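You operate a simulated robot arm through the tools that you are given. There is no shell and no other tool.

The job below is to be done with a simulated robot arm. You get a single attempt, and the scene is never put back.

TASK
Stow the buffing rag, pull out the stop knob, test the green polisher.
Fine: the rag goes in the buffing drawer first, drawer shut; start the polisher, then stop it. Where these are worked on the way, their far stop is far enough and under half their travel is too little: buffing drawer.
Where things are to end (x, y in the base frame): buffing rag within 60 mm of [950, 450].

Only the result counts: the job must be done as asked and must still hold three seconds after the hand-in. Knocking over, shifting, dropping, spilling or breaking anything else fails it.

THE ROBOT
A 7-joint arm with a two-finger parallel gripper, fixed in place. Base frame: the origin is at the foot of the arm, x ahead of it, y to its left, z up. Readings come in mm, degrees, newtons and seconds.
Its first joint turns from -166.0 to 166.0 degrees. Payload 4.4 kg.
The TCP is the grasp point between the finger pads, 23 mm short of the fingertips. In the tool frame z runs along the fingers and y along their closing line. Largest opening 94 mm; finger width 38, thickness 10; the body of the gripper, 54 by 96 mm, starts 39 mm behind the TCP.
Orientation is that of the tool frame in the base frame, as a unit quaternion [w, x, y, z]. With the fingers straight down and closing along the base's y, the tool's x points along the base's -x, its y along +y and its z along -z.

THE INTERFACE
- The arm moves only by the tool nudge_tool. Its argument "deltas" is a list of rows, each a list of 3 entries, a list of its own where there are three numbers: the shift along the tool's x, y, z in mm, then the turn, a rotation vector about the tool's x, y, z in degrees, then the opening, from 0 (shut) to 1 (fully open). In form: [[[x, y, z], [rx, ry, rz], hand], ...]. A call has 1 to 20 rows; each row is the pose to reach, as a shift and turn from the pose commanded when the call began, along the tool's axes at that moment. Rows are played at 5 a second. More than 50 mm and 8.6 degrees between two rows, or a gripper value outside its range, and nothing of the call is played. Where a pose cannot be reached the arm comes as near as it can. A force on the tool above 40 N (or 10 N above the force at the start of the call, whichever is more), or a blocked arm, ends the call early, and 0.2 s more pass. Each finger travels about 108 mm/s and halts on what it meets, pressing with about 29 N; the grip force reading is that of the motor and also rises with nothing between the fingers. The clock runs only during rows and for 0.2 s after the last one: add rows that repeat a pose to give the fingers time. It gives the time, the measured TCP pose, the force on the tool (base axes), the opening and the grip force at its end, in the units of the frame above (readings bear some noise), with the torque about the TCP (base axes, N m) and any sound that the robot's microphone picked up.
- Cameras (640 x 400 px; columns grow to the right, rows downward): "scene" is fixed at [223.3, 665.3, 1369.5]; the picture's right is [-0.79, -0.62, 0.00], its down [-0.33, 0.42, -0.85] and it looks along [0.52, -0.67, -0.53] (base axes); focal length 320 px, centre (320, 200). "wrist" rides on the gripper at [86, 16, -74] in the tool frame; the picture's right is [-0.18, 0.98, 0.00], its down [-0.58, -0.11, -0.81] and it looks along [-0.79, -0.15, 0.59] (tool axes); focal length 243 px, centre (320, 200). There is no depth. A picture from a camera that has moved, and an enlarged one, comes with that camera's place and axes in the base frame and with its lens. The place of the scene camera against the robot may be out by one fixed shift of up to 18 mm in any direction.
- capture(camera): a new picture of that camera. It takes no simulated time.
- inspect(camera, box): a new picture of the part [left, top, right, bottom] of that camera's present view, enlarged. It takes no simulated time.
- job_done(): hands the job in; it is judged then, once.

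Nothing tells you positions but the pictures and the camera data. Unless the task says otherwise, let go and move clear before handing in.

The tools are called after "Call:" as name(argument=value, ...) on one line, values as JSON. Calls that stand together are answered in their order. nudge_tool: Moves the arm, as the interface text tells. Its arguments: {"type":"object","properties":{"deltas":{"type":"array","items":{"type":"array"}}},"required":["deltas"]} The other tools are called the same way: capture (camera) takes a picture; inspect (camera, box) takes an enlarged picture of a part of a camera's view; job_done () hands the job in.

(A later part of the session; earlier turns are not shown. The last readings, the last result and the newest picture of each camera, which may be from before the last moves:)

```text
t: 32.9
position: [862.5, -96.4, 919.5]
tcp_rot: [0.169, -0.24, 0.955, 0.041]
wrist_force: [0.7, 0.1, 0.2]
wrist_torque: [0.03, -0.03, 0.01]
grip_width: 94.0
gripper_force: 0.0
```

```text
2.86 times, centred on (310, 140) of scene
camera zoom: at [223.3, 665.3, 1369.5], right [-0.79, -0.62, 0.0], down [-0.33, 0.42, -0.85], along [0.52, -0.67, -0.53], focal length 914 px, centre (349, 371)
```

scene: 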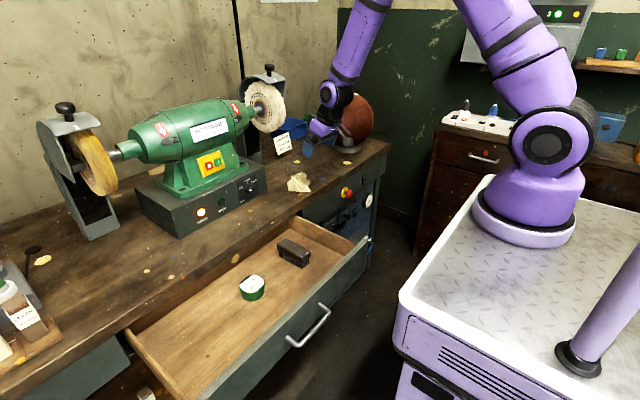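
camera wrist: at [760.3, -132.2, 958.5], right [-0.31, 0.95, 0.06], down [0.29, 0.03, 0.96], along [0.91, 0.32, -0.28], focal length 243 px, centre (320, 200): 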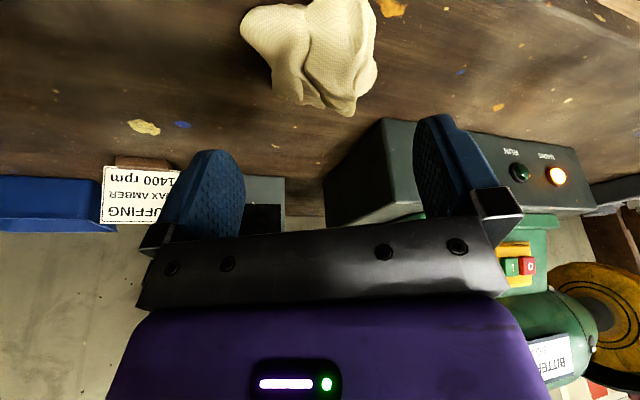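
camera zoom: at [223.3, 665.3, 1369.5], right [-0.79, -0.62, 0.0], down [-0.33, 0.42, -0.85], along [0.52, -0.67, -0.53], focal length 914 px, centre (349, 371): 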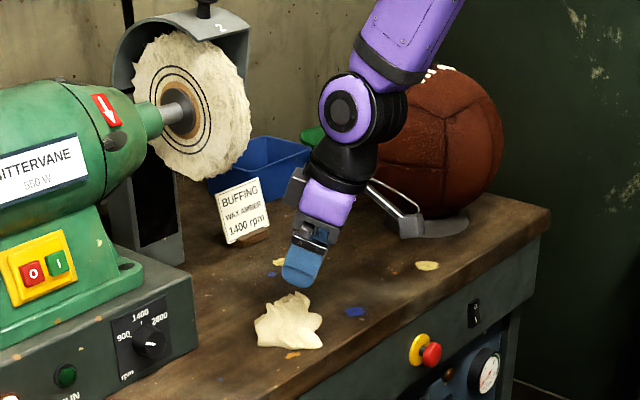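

The rag sits between the planned finger tracks with a few millimetres to spare on each side. I'll descend along the finger direction with a 2 mm correction and full opening.

Call:
nudge_tool(deltas=[[[0, -2, 25], [0, 0, 0], 1], [[0, -2, 50], [0, 0, 0], 1], [[0, -2, 70], [0, 0, 0], 1], [[0, -2, 82], [0, 0, 0], 1], [[0, -2, 91], [0, 0, 0], 1], [[0, -2, 91], [0, 0, 0], 1]])

Call:
capture(camera="wrist")

Call:
inspect(camera="scene", box=[230, 100, 390, 200])

```text
t: 34.3
position: [891.2, -82.3, 831.4]
tcp_rot: [0.169, -0.239, 0.955, 0.041]
wrist_force: [0.2, 0.2, -0.9]
wrist_torque: [-0.03, -0.03, -0.01]
grip_width: 94.0
gripper_force: 0.2
```

```text
taken
camera wrist: at [789.1, -118.8, 872.7], right [-0.31, 0.95, 0.06], down [0.29, 0.03, 0.96], along [0.91, 0.31, -0.28], focal length 243 px, centre (320, 200)
```

wrist: 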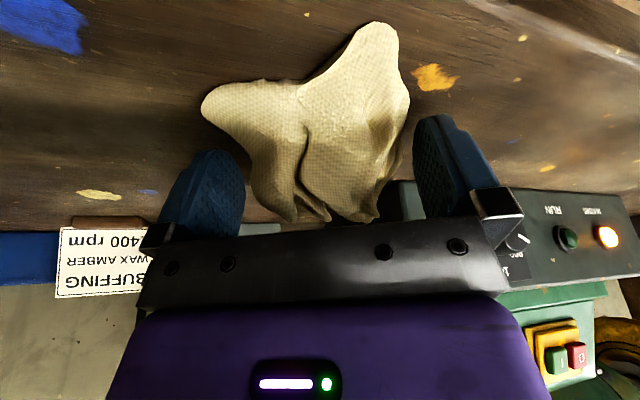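

```text
4.00 times, centred on (310, 150) of scene
camera zoom: at [223.3, 665.3, 1369.5], right [-0.79, -0.62, 0.0], down [-0.33, 0.42, -0.85], along [0.52, -0.67, -0.53], focal length 1279 px, centre (360, 400)
```

zoom: 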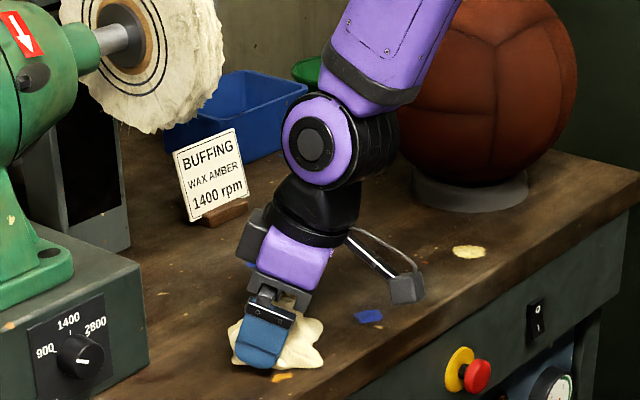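

The fingers are down on both sides of the rag with no contact force. I'll close on it.

Call:
nudge_tool(deltas=[[[0, 0, 0], [0, 0, 0], 0], [[0, 0, 0], [0, 0, 0], 0], [[0, 0, 0], [0, 0, 0], 0], [[0, 0, 0], [0, 0, 0], 0], [[0, 0, 0], [0, 0, 0], 0]])

Call:
capture(camera="wrist")

```text
t: 35.5
position: [890.5, -82.5, 832.9]
tcp_rot: [0.169, -0.239, 0.955, 0.04]
wrist_force: [0.4, 0.0, 1.2]
wrist_torque: [-0.07, -0.04, 0.01]
grip_width: 67.7
gripper_force: 28.4
```

```text
taken
camera wrist: at [789.0, -118.8, 872.7], right [-0.31, 0.95, 0.06], down [0.29, 0.03, 0.96], along [0.91, 0.31, -0.28], focal length 243 px, centre (320, 200)
```

wrist: 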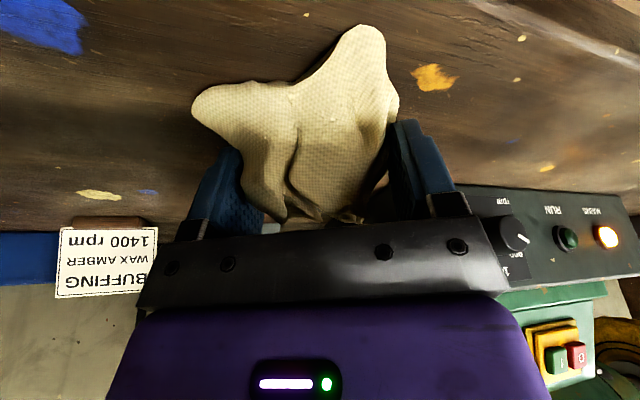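

The fingers stopped on the rag at 67.7 mm with a firm grip. I'll lift it back along the approach line and check it comes along.

Call:
nudge_tool(deltas=[[[0, 0, -10], [0, 0, 0], 0], [[0, 0, -25], [0, 0, 0], 0], [[0, 0, -45], [0, 0, 0], 0], [[0, 0, -70], [0, 0, 0], 0], [[0, 0, -100], [0, 0, 0], 0], [[0, 0, -130], [0, 0, 0], 0], [[0, 0, -130], [0, 0, 0], 0]])

Call:
capture(camera="wrist")

Call:
capture(camera="scene")

```text
t: 37.1
position: [850.0, -102.6, 955.1]
tcp_rot: [0.169, -0.239, 0.955, 0.04]
wrist_force: [0.4, 0.3, 0.0]
wrist_torque: [0.01, -0.01, -0.01]
grip_width: 68.1
gripper_force: 29.0
```

```text
taken
camera wrist: at [749.5, -138.7, 994.6], right [-0.31, 0.95, 0.06], down [0.29, 0.03, 0.96], along [0.91, 0.31, -0.28], focal length 243 px, centre (320, 200)
```

wrist: 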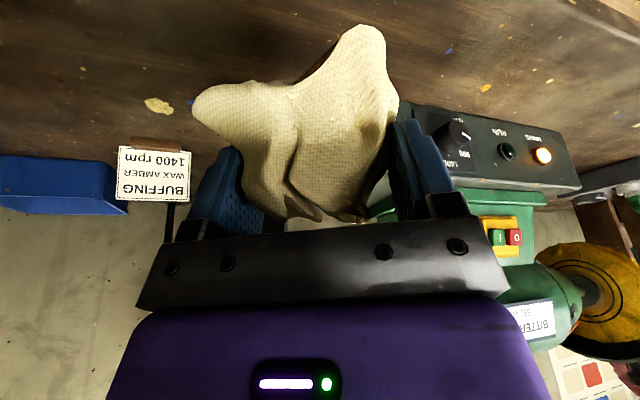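

```text
taken
```

scene: 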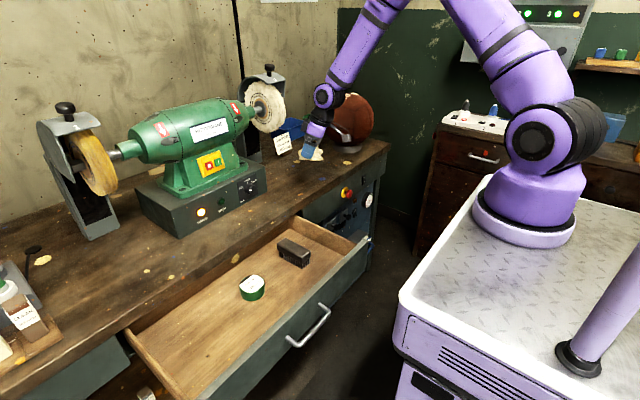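

The rag is held and clear of the bench. With the drawer open about 264 mm, the drop spot that ends at (950, 450) when shut is now about (686, 450). I'll carry the rag there, yawing so the wrist camera stays clear of the drawer front.

Call:
nudge_tool(deltas=[[[-5.5, 40.4, 9], [-1.51, 0, -4.16], 0], [[-10.9, 80.7, 18], [-3.03, 0, -8.33], 0], [[-16.4, 121.1, 27], [-4.54, 0, -12.5], 0], [[-21.9, 161.5, 36.1], [-6.06, 0, -16.7], 0], [[-27.3, 201.9, 45.1], [-7.57, 0, -20.8], 0], [[-32.8, 242.2, 54.1], [-9.09, 0, -25], 0], [[-38.3, 282.6, 63.1], [-10.6, 0, -29.1], 0], [[-43.7, 323, 72.1], [-12.1, 0, -33.3], 0], [[-49.2, 363.3, 81.1], [-13.6, 0, -37.5], 0], [[-54.6, 403.7, 90.1], [-15.1, 0, -41.6], 0], [[-60.1, 444.1, 99.2], [-16.7, 0, -45.8], 0], [[-65.6, 484.5, 108.2], [-18.2, 0, -50], 0], [[-71, 524.8, 117.2], [-19.7, 0, -54.1], 0], [[-76.5, 565.2, 126.2], [-21.2, 0, -58.3], 0], [[-76.5, 565.2, 126.2], [-21.2, 0, -58.3], 0]])

Call:
capture(camera="wrist")

Call:
capture(camera="scene")

```text
t: 40.3
position: [685.5, 447.9, 859.8]
tcp_rot: [-0.122, 0.697, -0.696, -0.121]
wrist_force: [-0.1, 0.2, 0.0]
wrist_torque: [-0.04, 0.01, -0.01]
grip_width: 67.6
gripper_force: 28.7
```

```text
taken
camera wrist: at [670.8, 342.0, 900.7], right [-0.98, 0.17, 0.06], down [0.11, 0.27, 0.96], along [0.15, 0.95, -0.29], focal length 243 px, centre (320, 200)
```

wrist: 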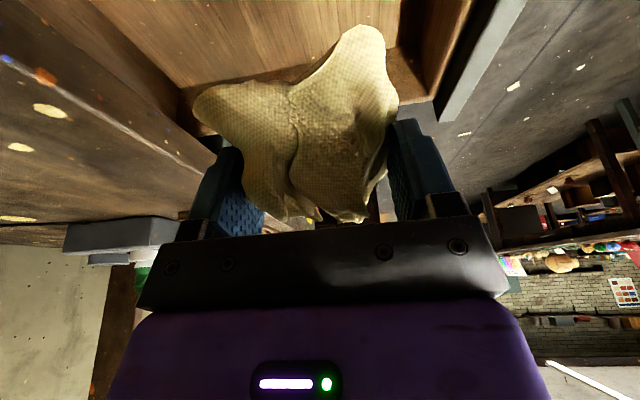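

```text
taken
```

scene: 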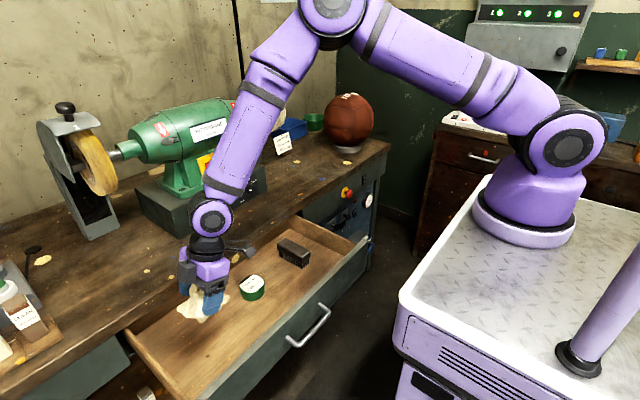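

The rag is above the drop spot at (685, 448, 860), and the drawer front at x about 568 confirms the 264 mm opening. I'll lower it into the drawer toward the floor, estimated at z 668.

Call:
nudge_tool(deltas=[[[12, 0, 34], [0, 0, 0], 0], [[24, 0, 69], [0, 0, 0], 0], [[34, 0, 98], [0, 0, 0], 0], [[41, 0, 118], [0, 0, 0], 0], [[41, 0, 118], [0, 0, 0], 0]])

Call:
capture(camera="wrist")

Call:
inspect(camera="scene", box=[120, 200, 360, 350])

```text
t: 41.5
position: [686.8, 450.7, 735.3]
tcp_rot: [-0.122, 0.697, -0.696, -0.122]
wrist_force: [-0.3, 0.2, 0.2]
wrist_torque: [-0.03, 0.0, -0.02]
grip_width: 67.5
gripper_force: 28.6
```

```text
taken
camera wrist: at [671.8, 344.1, 775.8], right [-0.98, 0.17, 0.06], down [0.11, 0.27, 0.96], along [0.15, 0.95, -0.29], focal length 243 px, centre (320, 200)
```

wrist: 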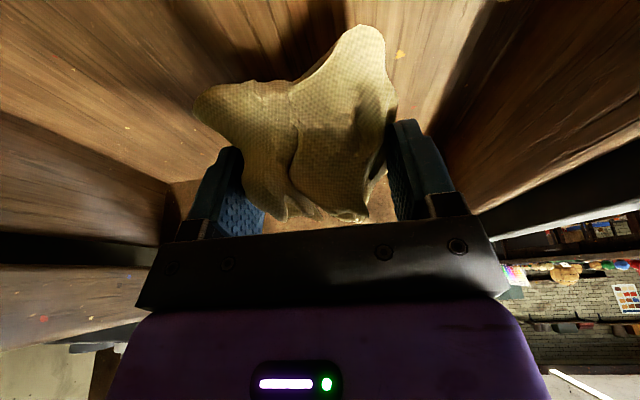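

```text
2.67 times, centred on (240, 275) of scene
camera zoom: at [223.3, 665.3, 1369.5], right [-0.79, -0.62, 0.0], down [-0.33, 0.42, -0.85], along [0.52, -0.67, -0.53], focal length 853 px, centre (533, 0)
```

zoom: 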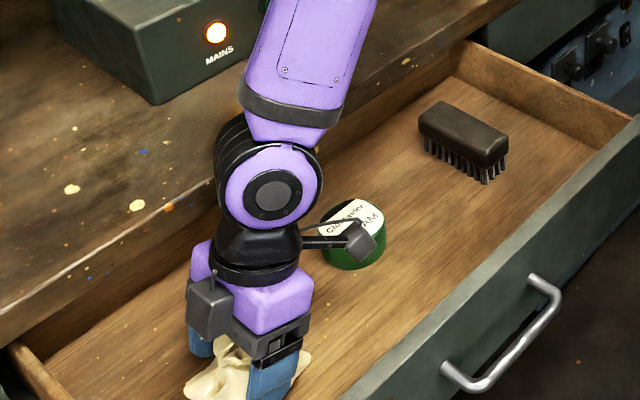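

Still clear, with the rag just above the drawer floor and the tin well off to the side. I'll lower the last bit slowly.

Call:
nudge_tool(deltas=[[[3.4, 0, 9.4], [0, 0, 0], 0], [[5.8, 0, 16], [0, 0, 0], 0], [[7.5, 0, 20.7], [0, 0, 0], 0], [[8.9, 0, 24.5], [0, 0, 0], 0], [[8.9, 0, 24.5], [0, 0, 0], 0]])

Call:
inspect(camera="wrist", box=[160, 0, 480, 240])

```text
t: 42.7
position: [687.1, 451.3, 709.3]
tcp_rot: [-0.122, 0.697, -0.696, -0.12]
wrist_force: [0.3, -1.0, -0.8]
wrist_torque: [-0.02, -0.01, -0.01]
grip_width: 67.1
gripper_force: 29.1
```

```text
1.67 times, centred on (320, 120) of wrist
camera zoom: at [671.5, 344.2, 749.6], right [-0.98, 0.17, 0.06], down [0.11, 0.27, 0.96], along [0.15, 0.95, -0.29], focal length 404 px, centre (320, 333)
```

zoom: 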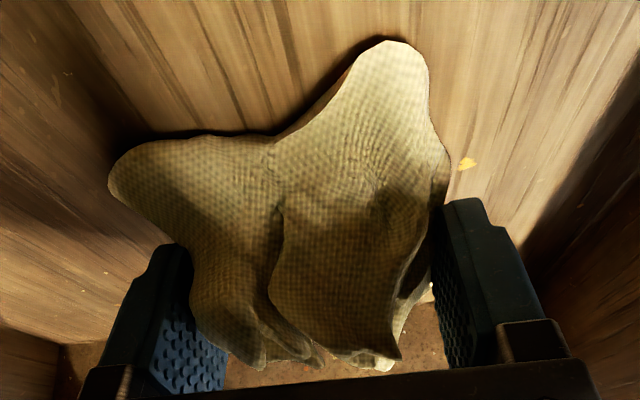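

The rag is a few millimetres above the drawer floor, judging by its shadow. I'll lower 5 mm more and then release.

Call:
nudge_tool(deltas=[[[0.9, 0, 2.5], [0, 0, 0], 0], [[1.7, 0, 4.7], [0, 0, 0], 0], [[1.7, 0, 4.7], [0, 0, 0], 0]])

```text
t: 43.7
position: [688.7, 451.8, 706.3]
tcp_rot: [0.126, -0.696, 0.697, 0.121]
wrist_force: [0.8, -3.5, 12.6]
wrist_torque: [-0.23, 0.31, 0.06]
grip_width: 67.4
gripper_force: 29.0
stopped in row 3: the force on the tool passed its limit at 41 N (the readings are from after the stop); the commanded pose is now the measured one
```

The rag touched the drawer floor. I'll open the fingers to let it go.

Call:
nudge_tool(deltas=[[[0, 0, 0], [0, 0, 0], 0.8], [[0, 0, 0], [0, 0, 0], 1], [[0, 0, 0], [0, 0, 0], 1], [[0, 0, 0], [0, 0, 0], 1]])

Call:
inspect(camera="wrist", box=[160, 0, 480, 240])

```text
t: 44.7
position: [687.9, 452.1, 706.5]
tcp_rot: [-0.125, 0.697, -0.695, -0.121]
wrist_force: [0.3, -0.1, -0.2]
wrist_torque: [0.01, 0.03, 0.01]
grip_width: 94.1
gripper_force: 0.0
```

```text
1.67 times, centred on (320, 120) of wrist
camera zoom: at [672.9, 344.9, 746.4], right [-0.98, 0.17, 0.06], down [0.1, 0.27, 0.96], along [0.15, 0.95, -0.28], focal length 404 px, centre (320, 333)
```

zoom: 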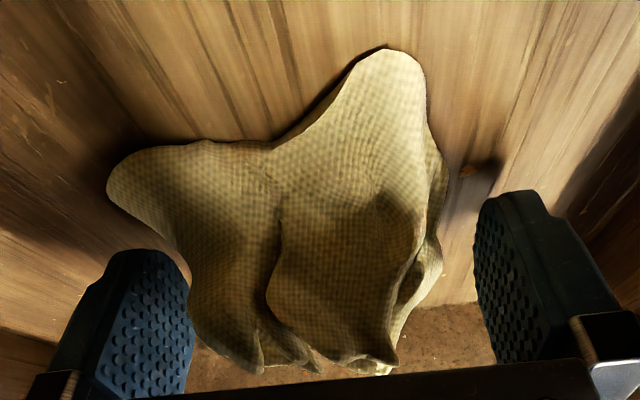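

The rag lies free on the drawer floor at about (687, 450). I'll withdraw along the finger axis and rise clear.

Call:
nudge_tool(deltas=[[[0, 0, -20], [0, 0, 0], 1], [[0, 0, -45], [0, 0, 0], 1], [[0, 0, -80], [0, 0, 0], 1], [[0, 0, -120], [0, 0, 0], 1], [[0, 0, -160], [0, 0, 0], 1], [[0, 0, -200], [0, 0, 0], 1], [[0, 0, -240], [0, 0, 0], 1], [[0, 0, -240], [0, 0, 0], 1]])

Call:
capture(camera="scene")

Call:
capture(camera="wrist")

```text
t: 46.5
position: [687.9, 371.2, 932.3]
tcp_rot: [-0.124, 0.697, -0.696, -0.121]
wrist_force: [0.0, -0.4, -0.1]
wrist_torque: [-0.02, 0.0, 0.0]
grip_width: 94.0
gripper_force: 0.1
```

```text
taken
```

scene: 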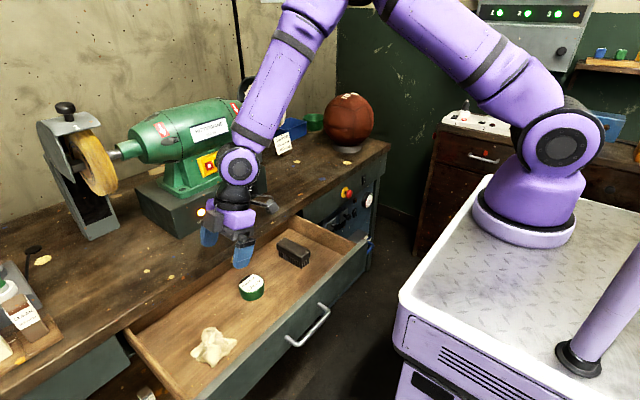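

```text
taken
camera wrist: at [672.4, 263.9, 972.5], right [-0.98, 0.17, 0.06], down [0.1, 0.27, 0.96], along [0.15, 0.95, -0.28], focal length 243 px, centre (320, 200)
```

wrist: 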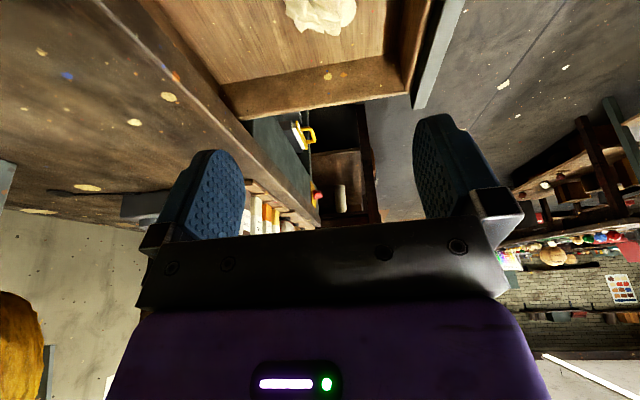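

The rag is in place in the drawer. Next I'll turn the hand back to straight down with the original yaw and move in front of the drawer so I can push it shut by the handle.

Call:
nudge_tool(deltas=[[[6.9, 10, -2.5], [1.29, 1.33, 7.43], 0.8], [[13.8, 20, -5], [2.58, 2.65, 14.85], 0.6], [[20.7, 30, -7.4], [3.88, 3.98, 22.3], 0.5], [[27.6, 40, -9.9], [5.17, 5.3, 29.7], 0.5], [[34.5, 50, -12.4], [6.46, 6.63, 37.1], 0.5], [[41.4, 60, -14.9], [7.75, 7.95, 44.6], 0.5], [[48.3, 70, -17.4], [9.04, 9.28, 52], 0.5], [[55.2, 80, -19.8], [10.3, 10.6, 59.4], 0.5], [[62.1, 90, -22.3], [11.6, 11.9, 66.8], 0.5], [[69, 100, -24.8], [12.9, 13.3, 74.3], 0.5], [[75.9, 110, -27.3], [14.2, 14.6, 81.7], 0.5], [[82.8, 120, -29.8], [15.5, 15.9, 89.1], 0.5], [[82.8, 120, -29.8], [15.5, 15.9, 89.1], 0.5]])

Call:
capture(camera="scene")

Call:
capture(camera="wrist")

```text
t: 49.3
position: [568.4, 282.2, 931.0]
tcp_rot: [0.0, 0.0, 1.0, 0.0]
wrist_force: [0.4, -1.0, -0.2]
wrist_torque: [0.02, 0.0, 0.0]
grip_width: 47.0
gripper_force: 0.2
```

```text
taken
```

scene: 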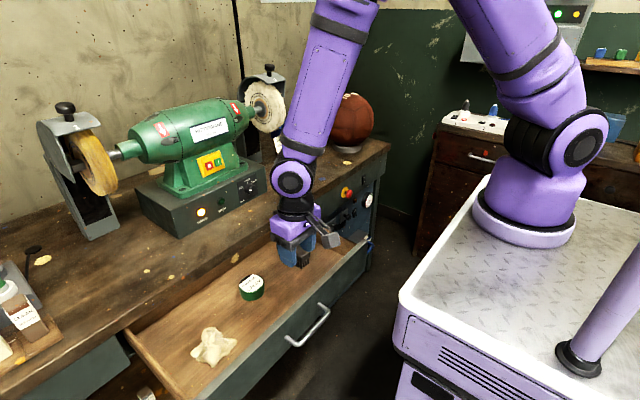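

```text
taken
camera wrist: at [481.5, 298.2, 1005.0], right [0.19, 0.98, 0.0], down [0.58, -0.11, 0.81], along [0.79, -0.15, -0.59], focal length 243 px, centre (320, 200)
```

wrist: 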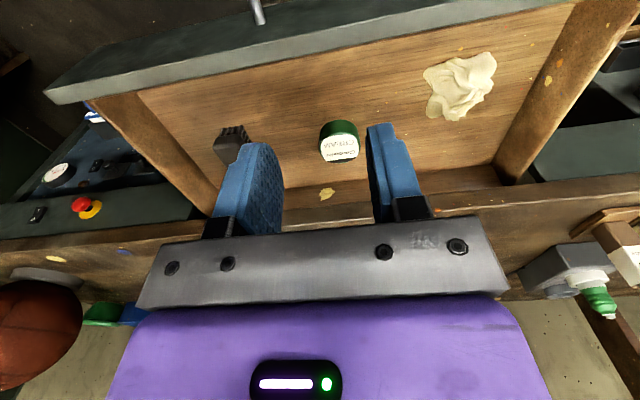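

The rag reads at (684, 450) again, right on the drop spot. Now I'll move back to x about 478, in front of the handle, and lower the fingers to bar height.

Call:
nudge_tool(deltas=[[[30, 0, 20], [0, 0, 0], 0.5], [[60, 0, 40], [0, 0, 0], 0.5], [[90, 0, 70], [0, 0, 0], 0.5], [[90, 0, 110], [0, 0, 0], 0.5], [[90, 0, 150], [0, 0, 0], 0.5], [[90, 0, 190], [0, 0, 0], 0.5], [[90, 0, 230], [0, 0, 0], 0.5], [[90, 0, 230], [0, 0, 0], 0.5]])

Call:
capture(camera="scene")

Call:
capture(camera="wrist")

```text
t: 51.1
position: [478.0, 283.0, 700.9]
tcp_rot: [-0.001, 0.0, 1.0, 0.0]
wrist_force: [-0.3, 0.2, 0.0]
wrist_torque: [0.04, 0.01, -0.01]
grip_width: 47.2
gripper_force: 0.2
```

```text
taken
```

scene: 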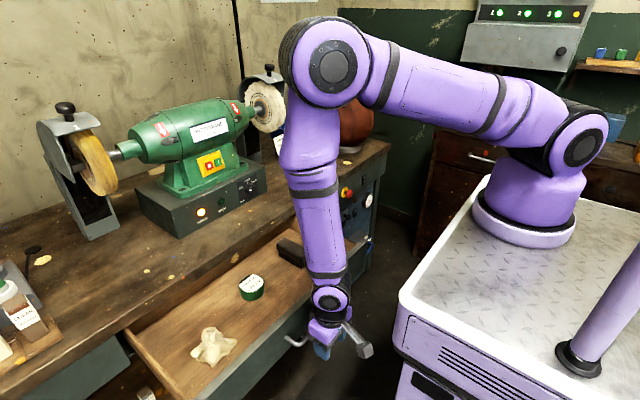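

```text
taken
camera wrist: at [392.6, 298.8, 775.2], right [0.18, 0.98, 0.0], down [0.58, -0.11, 0.81], along [0.79, -0.15, -0.59], focal length 243 px, centre (320, 200)
```

wrist: 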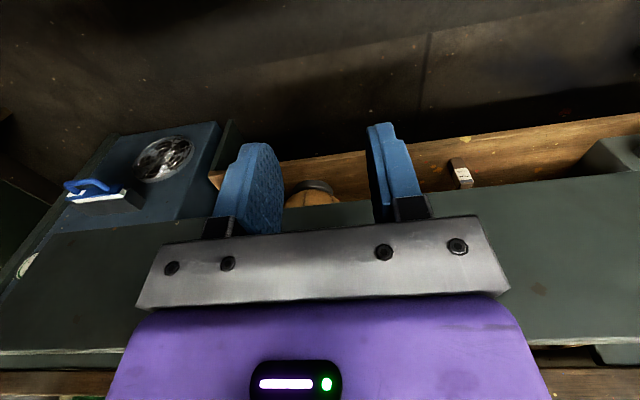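

The fingers are in front of the bar at (478, 283, 701). I'll push forward steadily to slide the drawer in.

Call:
nudge_tool(deltas=[[[-12, 0, 0], [0, 0, 0], 0.5], [[-22, 0, 0], [0, 0, 0], 0.5], [[-32, 0, 0], [0, 0, 0], 0.5], [[-46, 0, 0], [0, 0, 0], 0.5], [[-62, 0, 0], [0, 0, 0], 0.5], [[-80, 0, 0], [0, 0, 0], 0.5], [[-98, 0, 0], [0, 0, 0], 0.5], [[-116, 0, 0], [0, 0, 0], 0.5], [[-134, 0, 0], [0, 0, 0], 0.5], [[-152, 0, 0], [0, 0, 0], 0.5], [[-170, 0, 0], [0, 0, 0], 0.5], [[-188, 0, 0], [0, 0, 0], 0.5], [[-206, 0, 0], [0, 0, 0], 0.5], [[-224, 0, 0], [0, 0, 0], 0.5], [[-240, 0, 0], [0, 0, 0], 0.5], [[-240, 0, 0], [0, 0, 0], 0.5]])

Call:
capture(camera="scene")

```text
t: 54.5
position: [719.0, 282.1, 701.0]
tcp_rot: [-0.001, 0.0, 1.0, 0.0]
wrist_force: [-1.0, -0.6, -0.2]
wrist_torque: [-0.01, 0.0, -0.03]
grip_width: 47.1
gripper_force: 0.2
```

```text
taken
```

scene: 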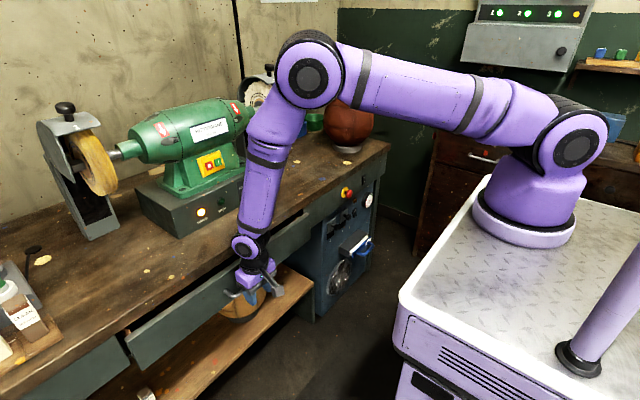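

The drawer is almost in with low force. I'll push the last 50 mm gently until it seats.

Call:
nudge_tool(deltas=[[[-12, 0, 0], [0, 0, 0], 0.5], [[-24, 0, 0], [0, 0, 0], 0.5], [[-34, 0, 0], [0, 0, 0], 0.5], [[-40, 0, 0], [0, 0, 0], 0.5], [[-45, 0, 0], [0, 0, 0], 0.5], [[-49, 0, 0], [0, 0, 0], 0.5], [[-53, 0, 0], [0, 0, 0], 0.5], [[-57, 0, 0], [0, 0, 0], 0.5]])

Call:
capture(camera="scene")

```text
t: 56.0
position: [759.5, 281.3, 699.1]
tcp_rot: [-0.005, -0.003, 1.0, -0.001]
wrist_force: [-10.6, -0.4, -0.5]
wrist_torque: [0.02, -0.12, 0.35]
grip_width: 46.6
gripper_force: 0.1
stopped in row 7: the force on the tool passed its limit at 46 N (the readings are from after the stop); the commanded pose is now the measured one
```

```text
taken
```

scene: 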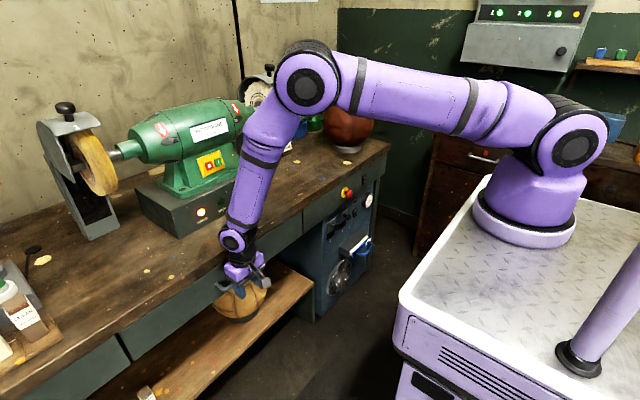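

The drawer met firm resistance at x about 760, so it should be shut or nearly so. I'll back off a little and compare the panel with its starting look.

Call:
nudge_tool(deltas=[[[25, 0, 0], [0, 0, 0], 0.5], [[60, 0, 0], [0, 0, 0], 0.5], [[100, 0, -10], [0, 0, 0], 0.5], [[130, 0, -50], [0, 0, 0], 0.5], [[130, 0, -50], [0, 0, 0], 0.5]])

Call:
inspect(camera="scene", box=[100, 200, 340, 380])

Call:
capture(camera="wrist")

```text
t: 57.2
position: [632.8, 281.9, 751.9]
tcp_rot: [-0.004, -0.001, 1.0, -0.001]
wrist_force: [1.0, -0.1, -0.5]
wrist_torque: [0.02, 0.01, -0.02]
grip_width: 46.9
gripper_force: 0.1
```

```text
2.22 times, centred on (220, 290) of scene
camera zoom: at [223.3, 665.3, 1369.5], right [-0.79, -0.62, 0.0], down [-0.33, 0.42, -0.85], along [0.52, -0.67, -0.53], focal length 711 px, centre (542, 0)
```

zoom: 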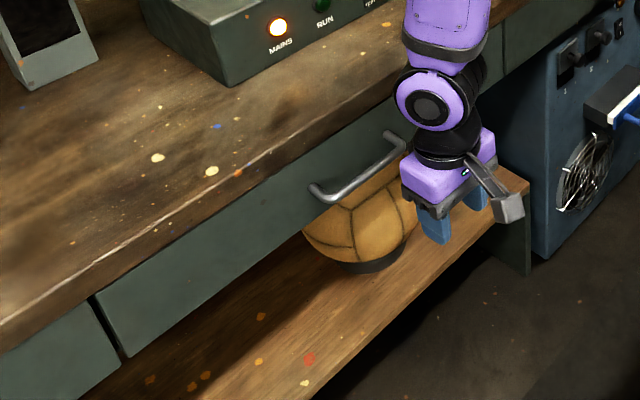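

```text
taken
camera wrist: at [547.4, 297.8, 826.1], right [0.18, 0.98, 0.0], down [0.59, -0.1, 0.8], along [0.79, -0.15, -0.6], focal length 243 px, centre (320, 200)
```

wrist: 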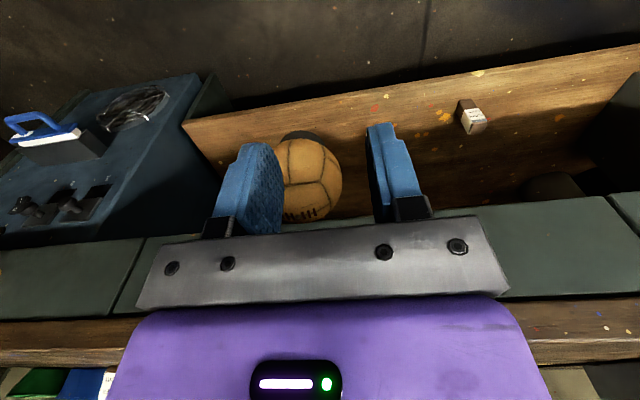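

The panel and handle look back where they started. I'll zoom closely on the gap at the panel's left end to check it is flush with its neighbour.

Call:
inspect(camera="scene", box=[90, 310, 170, 370])

Call:
inspect(camera="wrist", box=[540, 170, 640, 350])

Call:
inspect(camera="wrist", box=[60, 210, 200, 350])

```text
6.67 times, centred on (130, 340) of scene
camera zoom: at [223.3, 665.3, 1369.5], right [-0.79, -0.62, 0.0], down [-0.33, 0.42, -0.85], along [0.52, -0.67, -0.53], focal length 2132 px, centre (1587, -733)
```

zoom: 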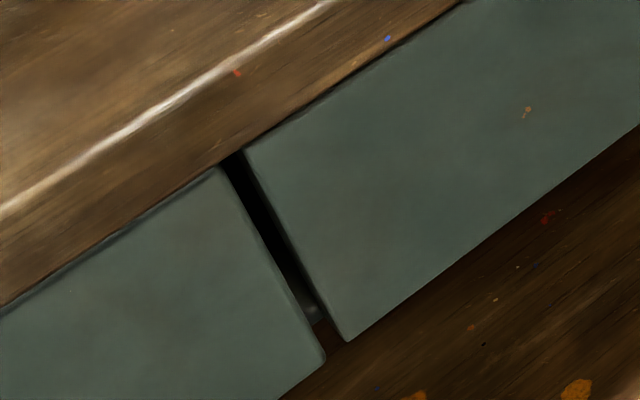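

```text
2.22 times, centred on (590, 260) of wrist
camera zoom: at [547.4, 297.8, 826.1], right [0.18, 0.98, 0.0], down [0.59, -0.1, 0.8], along [0.79, -0.15, -0.6], focal length 539 px, centre (-280, 67)
```

zoom: 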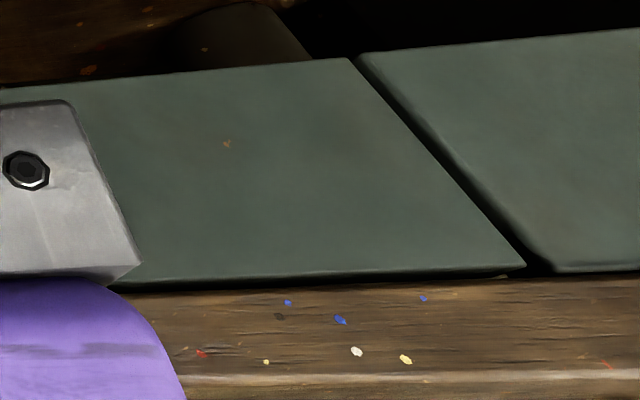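

```text
2.86 times, centred on (130, 280) of wrist
camera zoom: at [547.4, 297.8, 826.1], right [0.18, 0.98, 0.0], down [0.59, -0.1, 0.8], along [0.79, -0.15, -0.6], focal length 693 px, centre (863, -29)
```

zoom: 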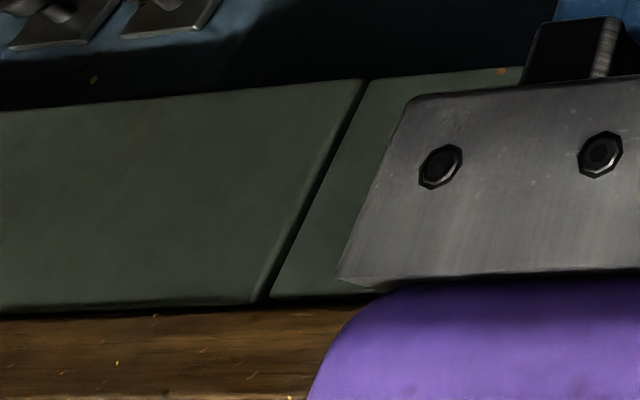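

The drawer front is flush with the panels on both sides, so it is shut. Next is the stop knob: I'll move across in front of the bench, tilting the fingers 30° forward, and look at it closely.

Call:
nudge_tool(deltas=[[[-4.8, -40.2, -7.1], [0, -2.14, 0], 0.7], [[-9.6, -80.4, -14.3], [0, -4.29, 0], 0.8], [[-14.4, -120.6, -21.4], [0, -6.43, 0], 0.8], [[-19.1, -160.9, -28.6], [0, -8.57, 0], 0.8], [[-23.9, -201.1, -35.7], [0, -10.7, 0], 0.8], [[-28.7, -241.3, -42.9], [0, -12.9, 0], 0.8], [[-33.5, -281.5, -50], [0, -15, 0], 0.8], [[-38.3, -321.7, -57.1], [0, -17.1, 0], 0.8], [[-43.1, -361.9, -64.3], [0, -19.3, 0], 0.8], [[-47.9, -402.1, -71.4], [0, -21.4, 0], 0.8], [[-52.6, -442.4, -78.6], [0, -23.6, 0], 0.8], [[-57.4, -482.6, -85.7], [0, -25.7, 0], 0.8], [[-62.2, -522.8, -92.9], [0, -27.9, 0], 0.8], [[-67, -563, -100], [0, -30, 0], 0.8], [[-67, -563, -100], [0, -30, 0], 0.8]])

Call:
capture(camera="wrist")

Call:
inspect(camera="wrist", box=[240, 0, 400, 120])

Call:
inspect(camera="scene", box=[300, 150, 400, 230])

```text
t: 60.4
position: [703.5, -280.0, 851.9]
tcp_rot: [0.256, -0.003, 0.967, 0.0]
wrist_force: [-0.3, -0.4, 0.4]
wrist_torque: [0.03, 0.01, -0.01]
grip_width: 75.1
gripper_force: 0.1
```

```text
taken
camera wrist: at [590.7, -264.6, 873.8], right [0.16, 0.98, 0.09], down [0.11, -0.11, 0.99], along [0.98, -0.14, -0.12], focal length 243 px, centre (320, 200)
```

wrist: 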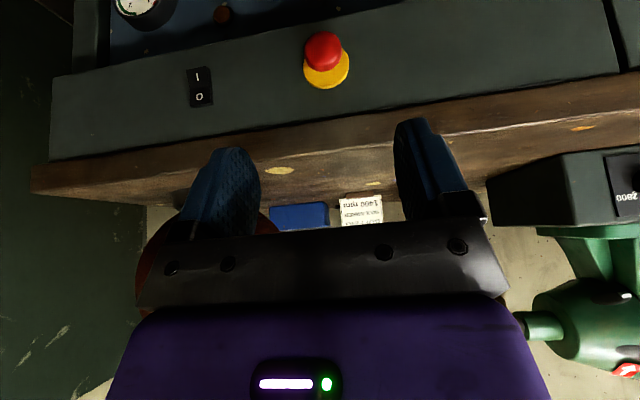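

```text
3.33 times, centred on (320, 60) of wrist
camera zoom: at [590.7, -264.6, 873.8], right [0.16, 0.98, 0.09], down [0.11, -0.11, 0.99], along [0.98, -0.14, -0.12], focal length 809 px, centre (320, 667)
```

zoom: 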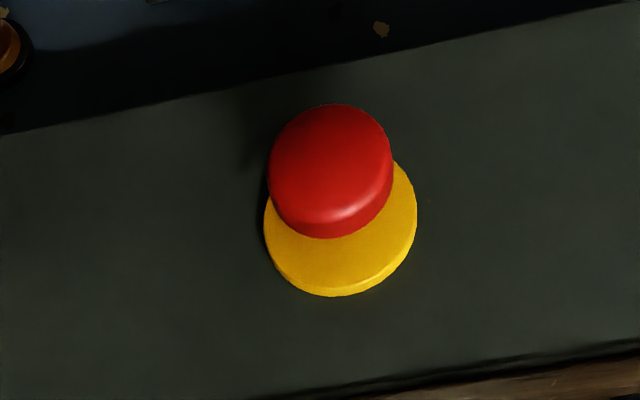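

```text
5.00 times, centred on (350, 190) of scene
camera zoom: at [223.3, 665.3, 1369.5], right [-0.79, -0.62, 0.0], down [-0.33, 0.42, -0.85], along [0.52, -0.67, -0.53], focal length 1599 px, centre (170, 250)
```

zoom: 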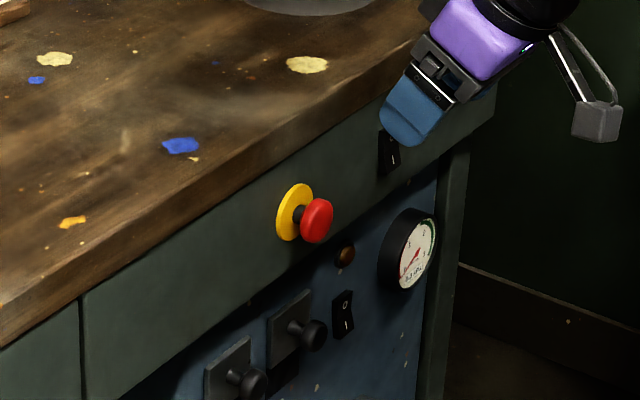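

The knob's axis reads at about y -279.5, z 706, with its red head between x 797 and 810 and the yellow ring at about x 824. I'll move down along the finger direction so the open fingers straddle the head.

Call:
nudge_tool(deltas=[[[-3, 0.5, 42], [0, 0, 0], 0.8], [[-6.6, 0.5, 85], [0, 0, 0], 0.8], [[-6.6, 0.5, 120], [0, 0, 0], 0.8], [[-6.6, 0.5, 148], [0, 0, 0], 0.8], [[-6.6, 0.5, 168], [0, 0, 0], 0.8], [[-6.6, 0.5, 168], [0, 0, 0], 0.8]])

Call:
capture(camera="wrist")

Call:
inspect(camera="scene", box=[300, 150, 400, 230])

```text
t: 61.8
position: [791.8, -278.9, 708.5]
tcp_rot: [0.255, -0.002, 0.967, -0.001]
wrist_force: [-1.0, -0.8, 0.9]
wrist_torque: [-0.02, -0.01, 0.0]
grip_width: 75.0
gripper_force: 0.0
```

```text
taken
camera wrist: at [680.1, -263.7, 730.6], right [0.16, 0.98, 0.09], down [0.11, -0.11, 0.99], along [0.98, -0.14, -0.12], focal length 243 px, centre (320, 200)
```

wrist: 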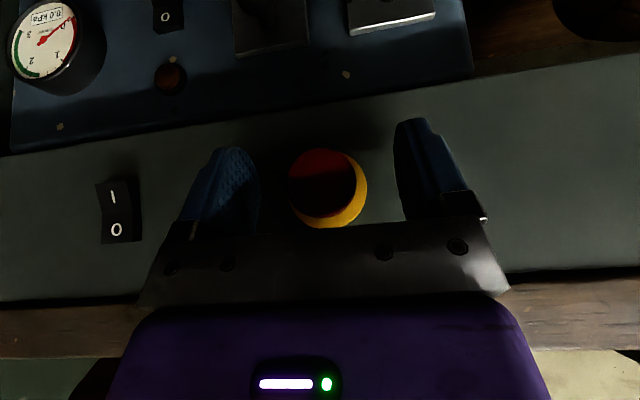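

```text
5.00 times, centred on (350, 190) of scene
camera zoom: at [223.3, 665.3, 1369.5], right [-0.79, -0.62, 0.0], down [-0.33, 0.42, -0.85], along [0.52, -0.67, -0.53], focal length 1599 px, centre (170, 250)
```

zoom: 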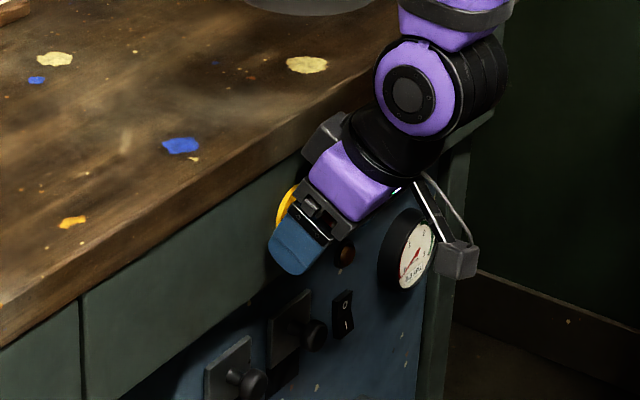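

The red head is centred between the fingers. I'll close on it.

Call:
nudge_tool(deltas=[[[0, 0, 0], [0, 0, 0], 0], [[0, 0, 0], [0, 0, 0], 0], [[0, 0, 0], [0, 0, 0], 0], [[0, 0, 0], [0, 0, 0], 0]])

```text
t: 62.8
position: [791.6, -280.2, 708.0]
tcp_rot: [0.254, -0.003, 0.967, 0.0]
wrist_force: [1.4, -6.6, -2.5]
wrist_torque: [-0.02, -0.02, -0.29]
grip_width: 35.2
gripper_force: 44.7
```

The head is gripped at 35 mm. I'll pull it straight out toward the robot in small steps.

Call:
nudge_tool(deltas=[[[2.6, 0, -1.5], [0, 0, 0], 0], [[5.2, 0, -3], [0, 0, 0], 0], [[7.8, 0, -4.4], [0, 0, 0], 0], [[10.4, 0, -5.9], [0, 0, 0], 0], [[10.4, 0, -5.9], [0, 0, 0], 0]])

Call:
inspect(camera="wrist", box=[220, 100, 440, 240])

```text
t: 64.0
position: [781.6, -278.9, 709.6]
tcp_rot: [0.256, -0.003, 0.967, -0.001]
wrist_force: [33.1, -11.3, -13.9]
wrist_torque: [0.04, -0.02, -0.25]
grip_width: 35.4
gripper_force: 45.0
```

```text
2.86 times, centred on (330, 170) of wrist
camera zoom: at [670.7, -264.5, 730.4], right [0.16, 0.98, 0.09], down [0.11, -0.11, 0.99], along [0.98, -0.14, -0.12], focal length 693 px, centre (291, 286)
```

zoom: 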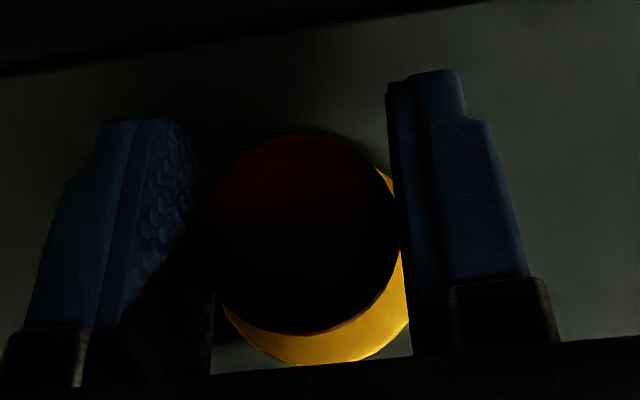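

The hand moved 10 mm outward and now feels 33 N, so the knob has likely reached the end of its pull. I'll try a couple of millimetres more to be sure.

Call:
nudge_tool(deltas=[[[0.9, 0, -0.5], [0, 0, 0], 0], [[1.8, 0, -1], [0, 0, 0], 0], [[2.6, 0, -1.5], [0, 0, 0], 0], [[2.6, 0, -1.5], [0, 0, 0], 0]])

Call:
inspect(camera="scene", box=[300, 150, 400, 230])

```text
t: 65.0
position: [778.0, -279.7, 708.7]
tcp_rot: [0.257, -0.002, 0.966, -0.001]
wrist_force: [36.0, -10.2, 8.3]
wrist_torque: [-0.06, -0.21, -0.23]
grip_width: 35.5
gripper_force: 45.4
```

```text
5.00 times, centred on (350, 190) of scene
camera zoom: at [223.3, 665.3, 1369.5], right [-0.79, -0.62, 0.0], down [-0.33, 0.42, -0.85], along [0.52, -0.67, -0.53], focal length 1599 px, centre (170, 250)
```

zoom: 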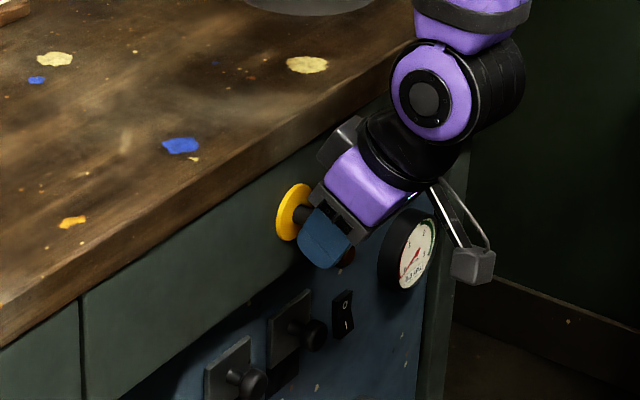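

The force stays near 36 N while the hand creeps, which could be the pads slipping. I'll open and look at how far the head now stands out.

Call:
nudge_tool(deltas=[[[0, 0, 0], [0, 0, 0], 0.8], [[0, 0, 0], [0, 0, 0], 0.8], [[0, 0, 0], [0, 0, 0], 0.8]])

Call:
capture(camera="wrist")

Call:
inspect(camera="wrist", box=[220, 100, 440, 240])

Call:
inspect(camera="scene", box=[325, 170, 375, 210])

```text
t: 65.8
position: [775.9, -277.9, 710.1]
tcp_rot: [0.253, -0.002, 0.967, -0.001]
wrist_force: [0.2, 0.3, -0.2]
wrist_torque: [0.0, -0.01, 0.0]
grip_width: 75.0
gripper_force: 0.0
```

```text
taken
camera wrist: at [664.6, -263.6, 730.5], right [0.16, 0.98, 0.09], down [0.11, -0.11, 0.99], along [0.98, -0.14, -0.13], focal length 243 px, centre (320, 200)
```

wrist: 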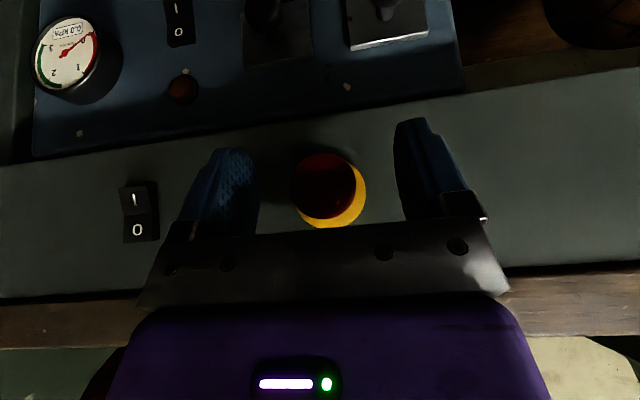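

```text
2.86 times, centred on (330, 170) of wrist
camera zoom: at [664.6, -263.6, 730.5], right [0.16, 0.98, 0.09], down [0.11, -0.11, 0.99], along [0.98, -0.14, -0.13], focal length 693 px, centre (291, 286)
```

zoom: 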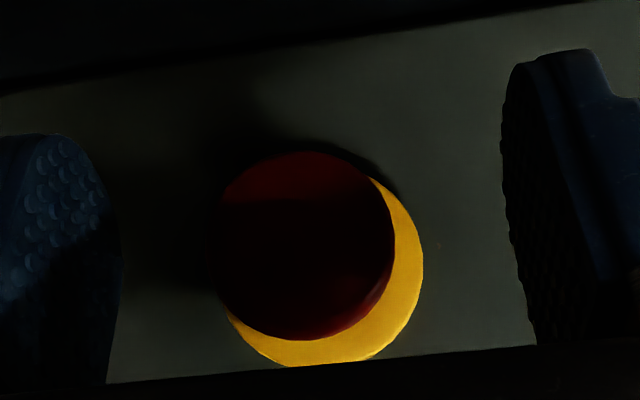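

```text
10.00 times, centred on (350, 190) of scene
camera zoom: at [223.3, 665.3, 1369.5], right [-0.79, -0.62, 0.0], down [-0.33, 0.42, -0.85], along [0.52, -0.67, -0.53], focal length 3198 px, centre (20, 300)
```

zoom: 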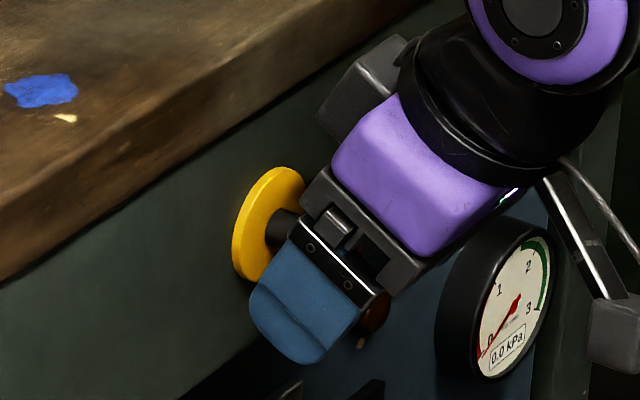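

The head's apparent size suggests it may not have moved, so the pads may have slipped. I'll back the hand away along its approach line and compare with the earlier scene picture.

Call:
nudge_tool(deltas=[[[0, 0, -30], [0, 0, 0], 0.8], [[0, 0, -70], [0, 0, 0], 0.8], [[0, 0, -110], [0, 0, 0], 0.8], [[0, 0, -150], [0, 0, 0], 0.8], [[0, 0, -150], [0, 0, 0], 0.8]])

Call:
inspect(camera="scene", box=[300, 150, 400, 230])

Call:
inspect(camera="wrist", box=[240, 0, 400, 120])

Call:
capture(camera="scene")

```text
t: 67.0
position: [701.2, -278.5, 839.3]
tcp_rot: [0.255, -0.002, 0.967, -0.001]
wrist_force: [0.1, -0.3, -0.7]
wrist_torque: [0.01, 0.0, -0.03]
grip_width: 75.4
gripper_force: 0.1
```

```text
5.00 times, centred on (350, 190) of scene
camera zoom: at [223.3, 665.3, 1369.5], right [-0.79, -0.62, 0.0], down [-0.33, 0.42, -0.85], along [0.52, -0.67, -0.53], focal length 1599 px, centre (170, 250)
```

zoom: 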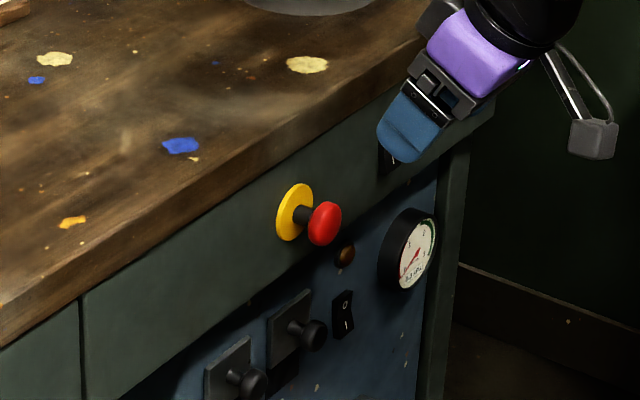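

```text
3.33 times, centred on (320, 60) of wrist
camera zoom: at [591.0, -262.9, 861.4], right [0.16, 0.98, 0.09], down [0.11, -0.11, 0.99], along [0.98, -0.14, -0.12], focal length 809 px, centre (320, 667)
```

zoom: 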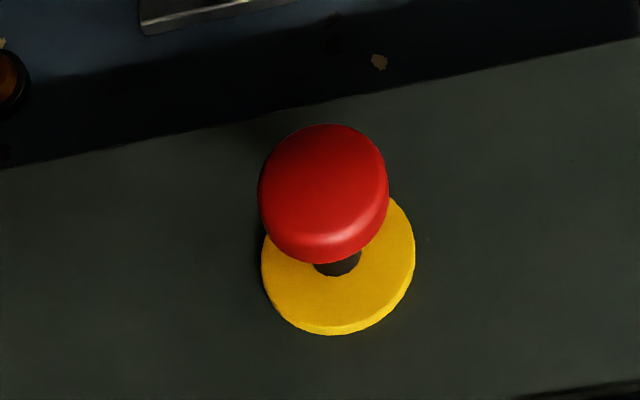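

```text
taken
```

scene: 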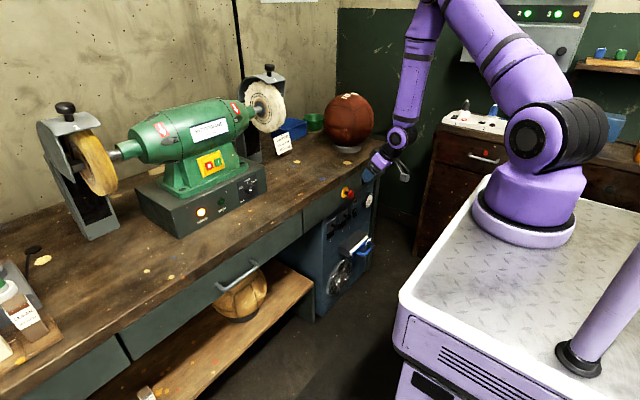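

The head now clearly stands out about 9 mm further, with the stem visible, and it stays there, so the stop knob is pulled out. I'll look at the status panel and the polisher before starting it.

Call:
inspect(camera="scene", box=[450, 0, 610, 80])

Call:
inspect(camera="scene", box=[130, 90, 280, 240])

Call:
capture(camera="wrist")

```text
4.00 times, centred on (530, 40) of scene
camera zoom: at [223.3, 665.3, 1369.5], right [-0.79, -0.62, 0.0], down [-0.33, 0.42, -0.85], along [0.52, -0.67, -0.53], focal length 1279 px, centre (-520, 840)
```

zoom: 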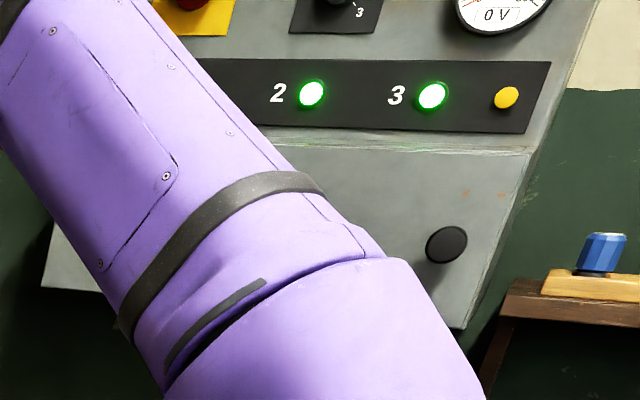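

```text
2.67 times, centred on (205, 165) of scene
camera zoom: at [223.3, 665.3, 1369.5], right [-0.79, -0.62, 0.0], down [-0.33, 0.42, -0.85], along [0.52, -0.67, -0.53], focal length 853 px, centre (627, 293)
```

zoom: 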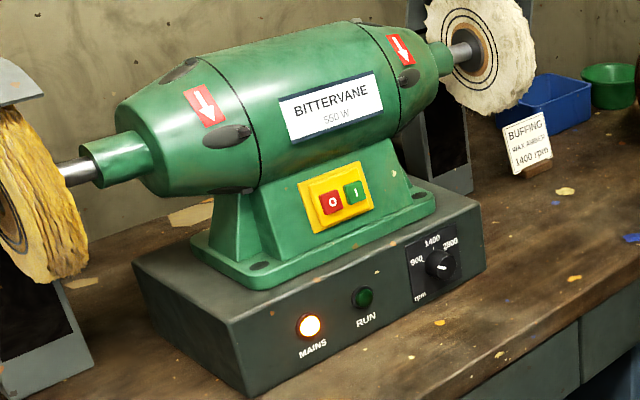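

```text
taken
camera wrist: at [591.0, -262.9, 861.4], right [0.16, 0.98, 0.09], down [0.11, -0.11, 0.99], along [0.98, -0.14, -0.12], focal length 243 px, centre (320, 200)
```

wrist: 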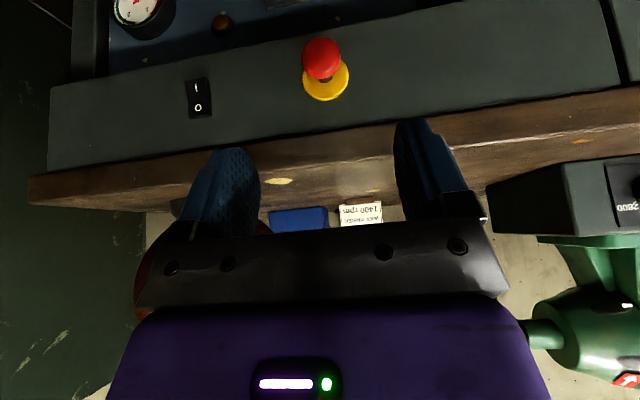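

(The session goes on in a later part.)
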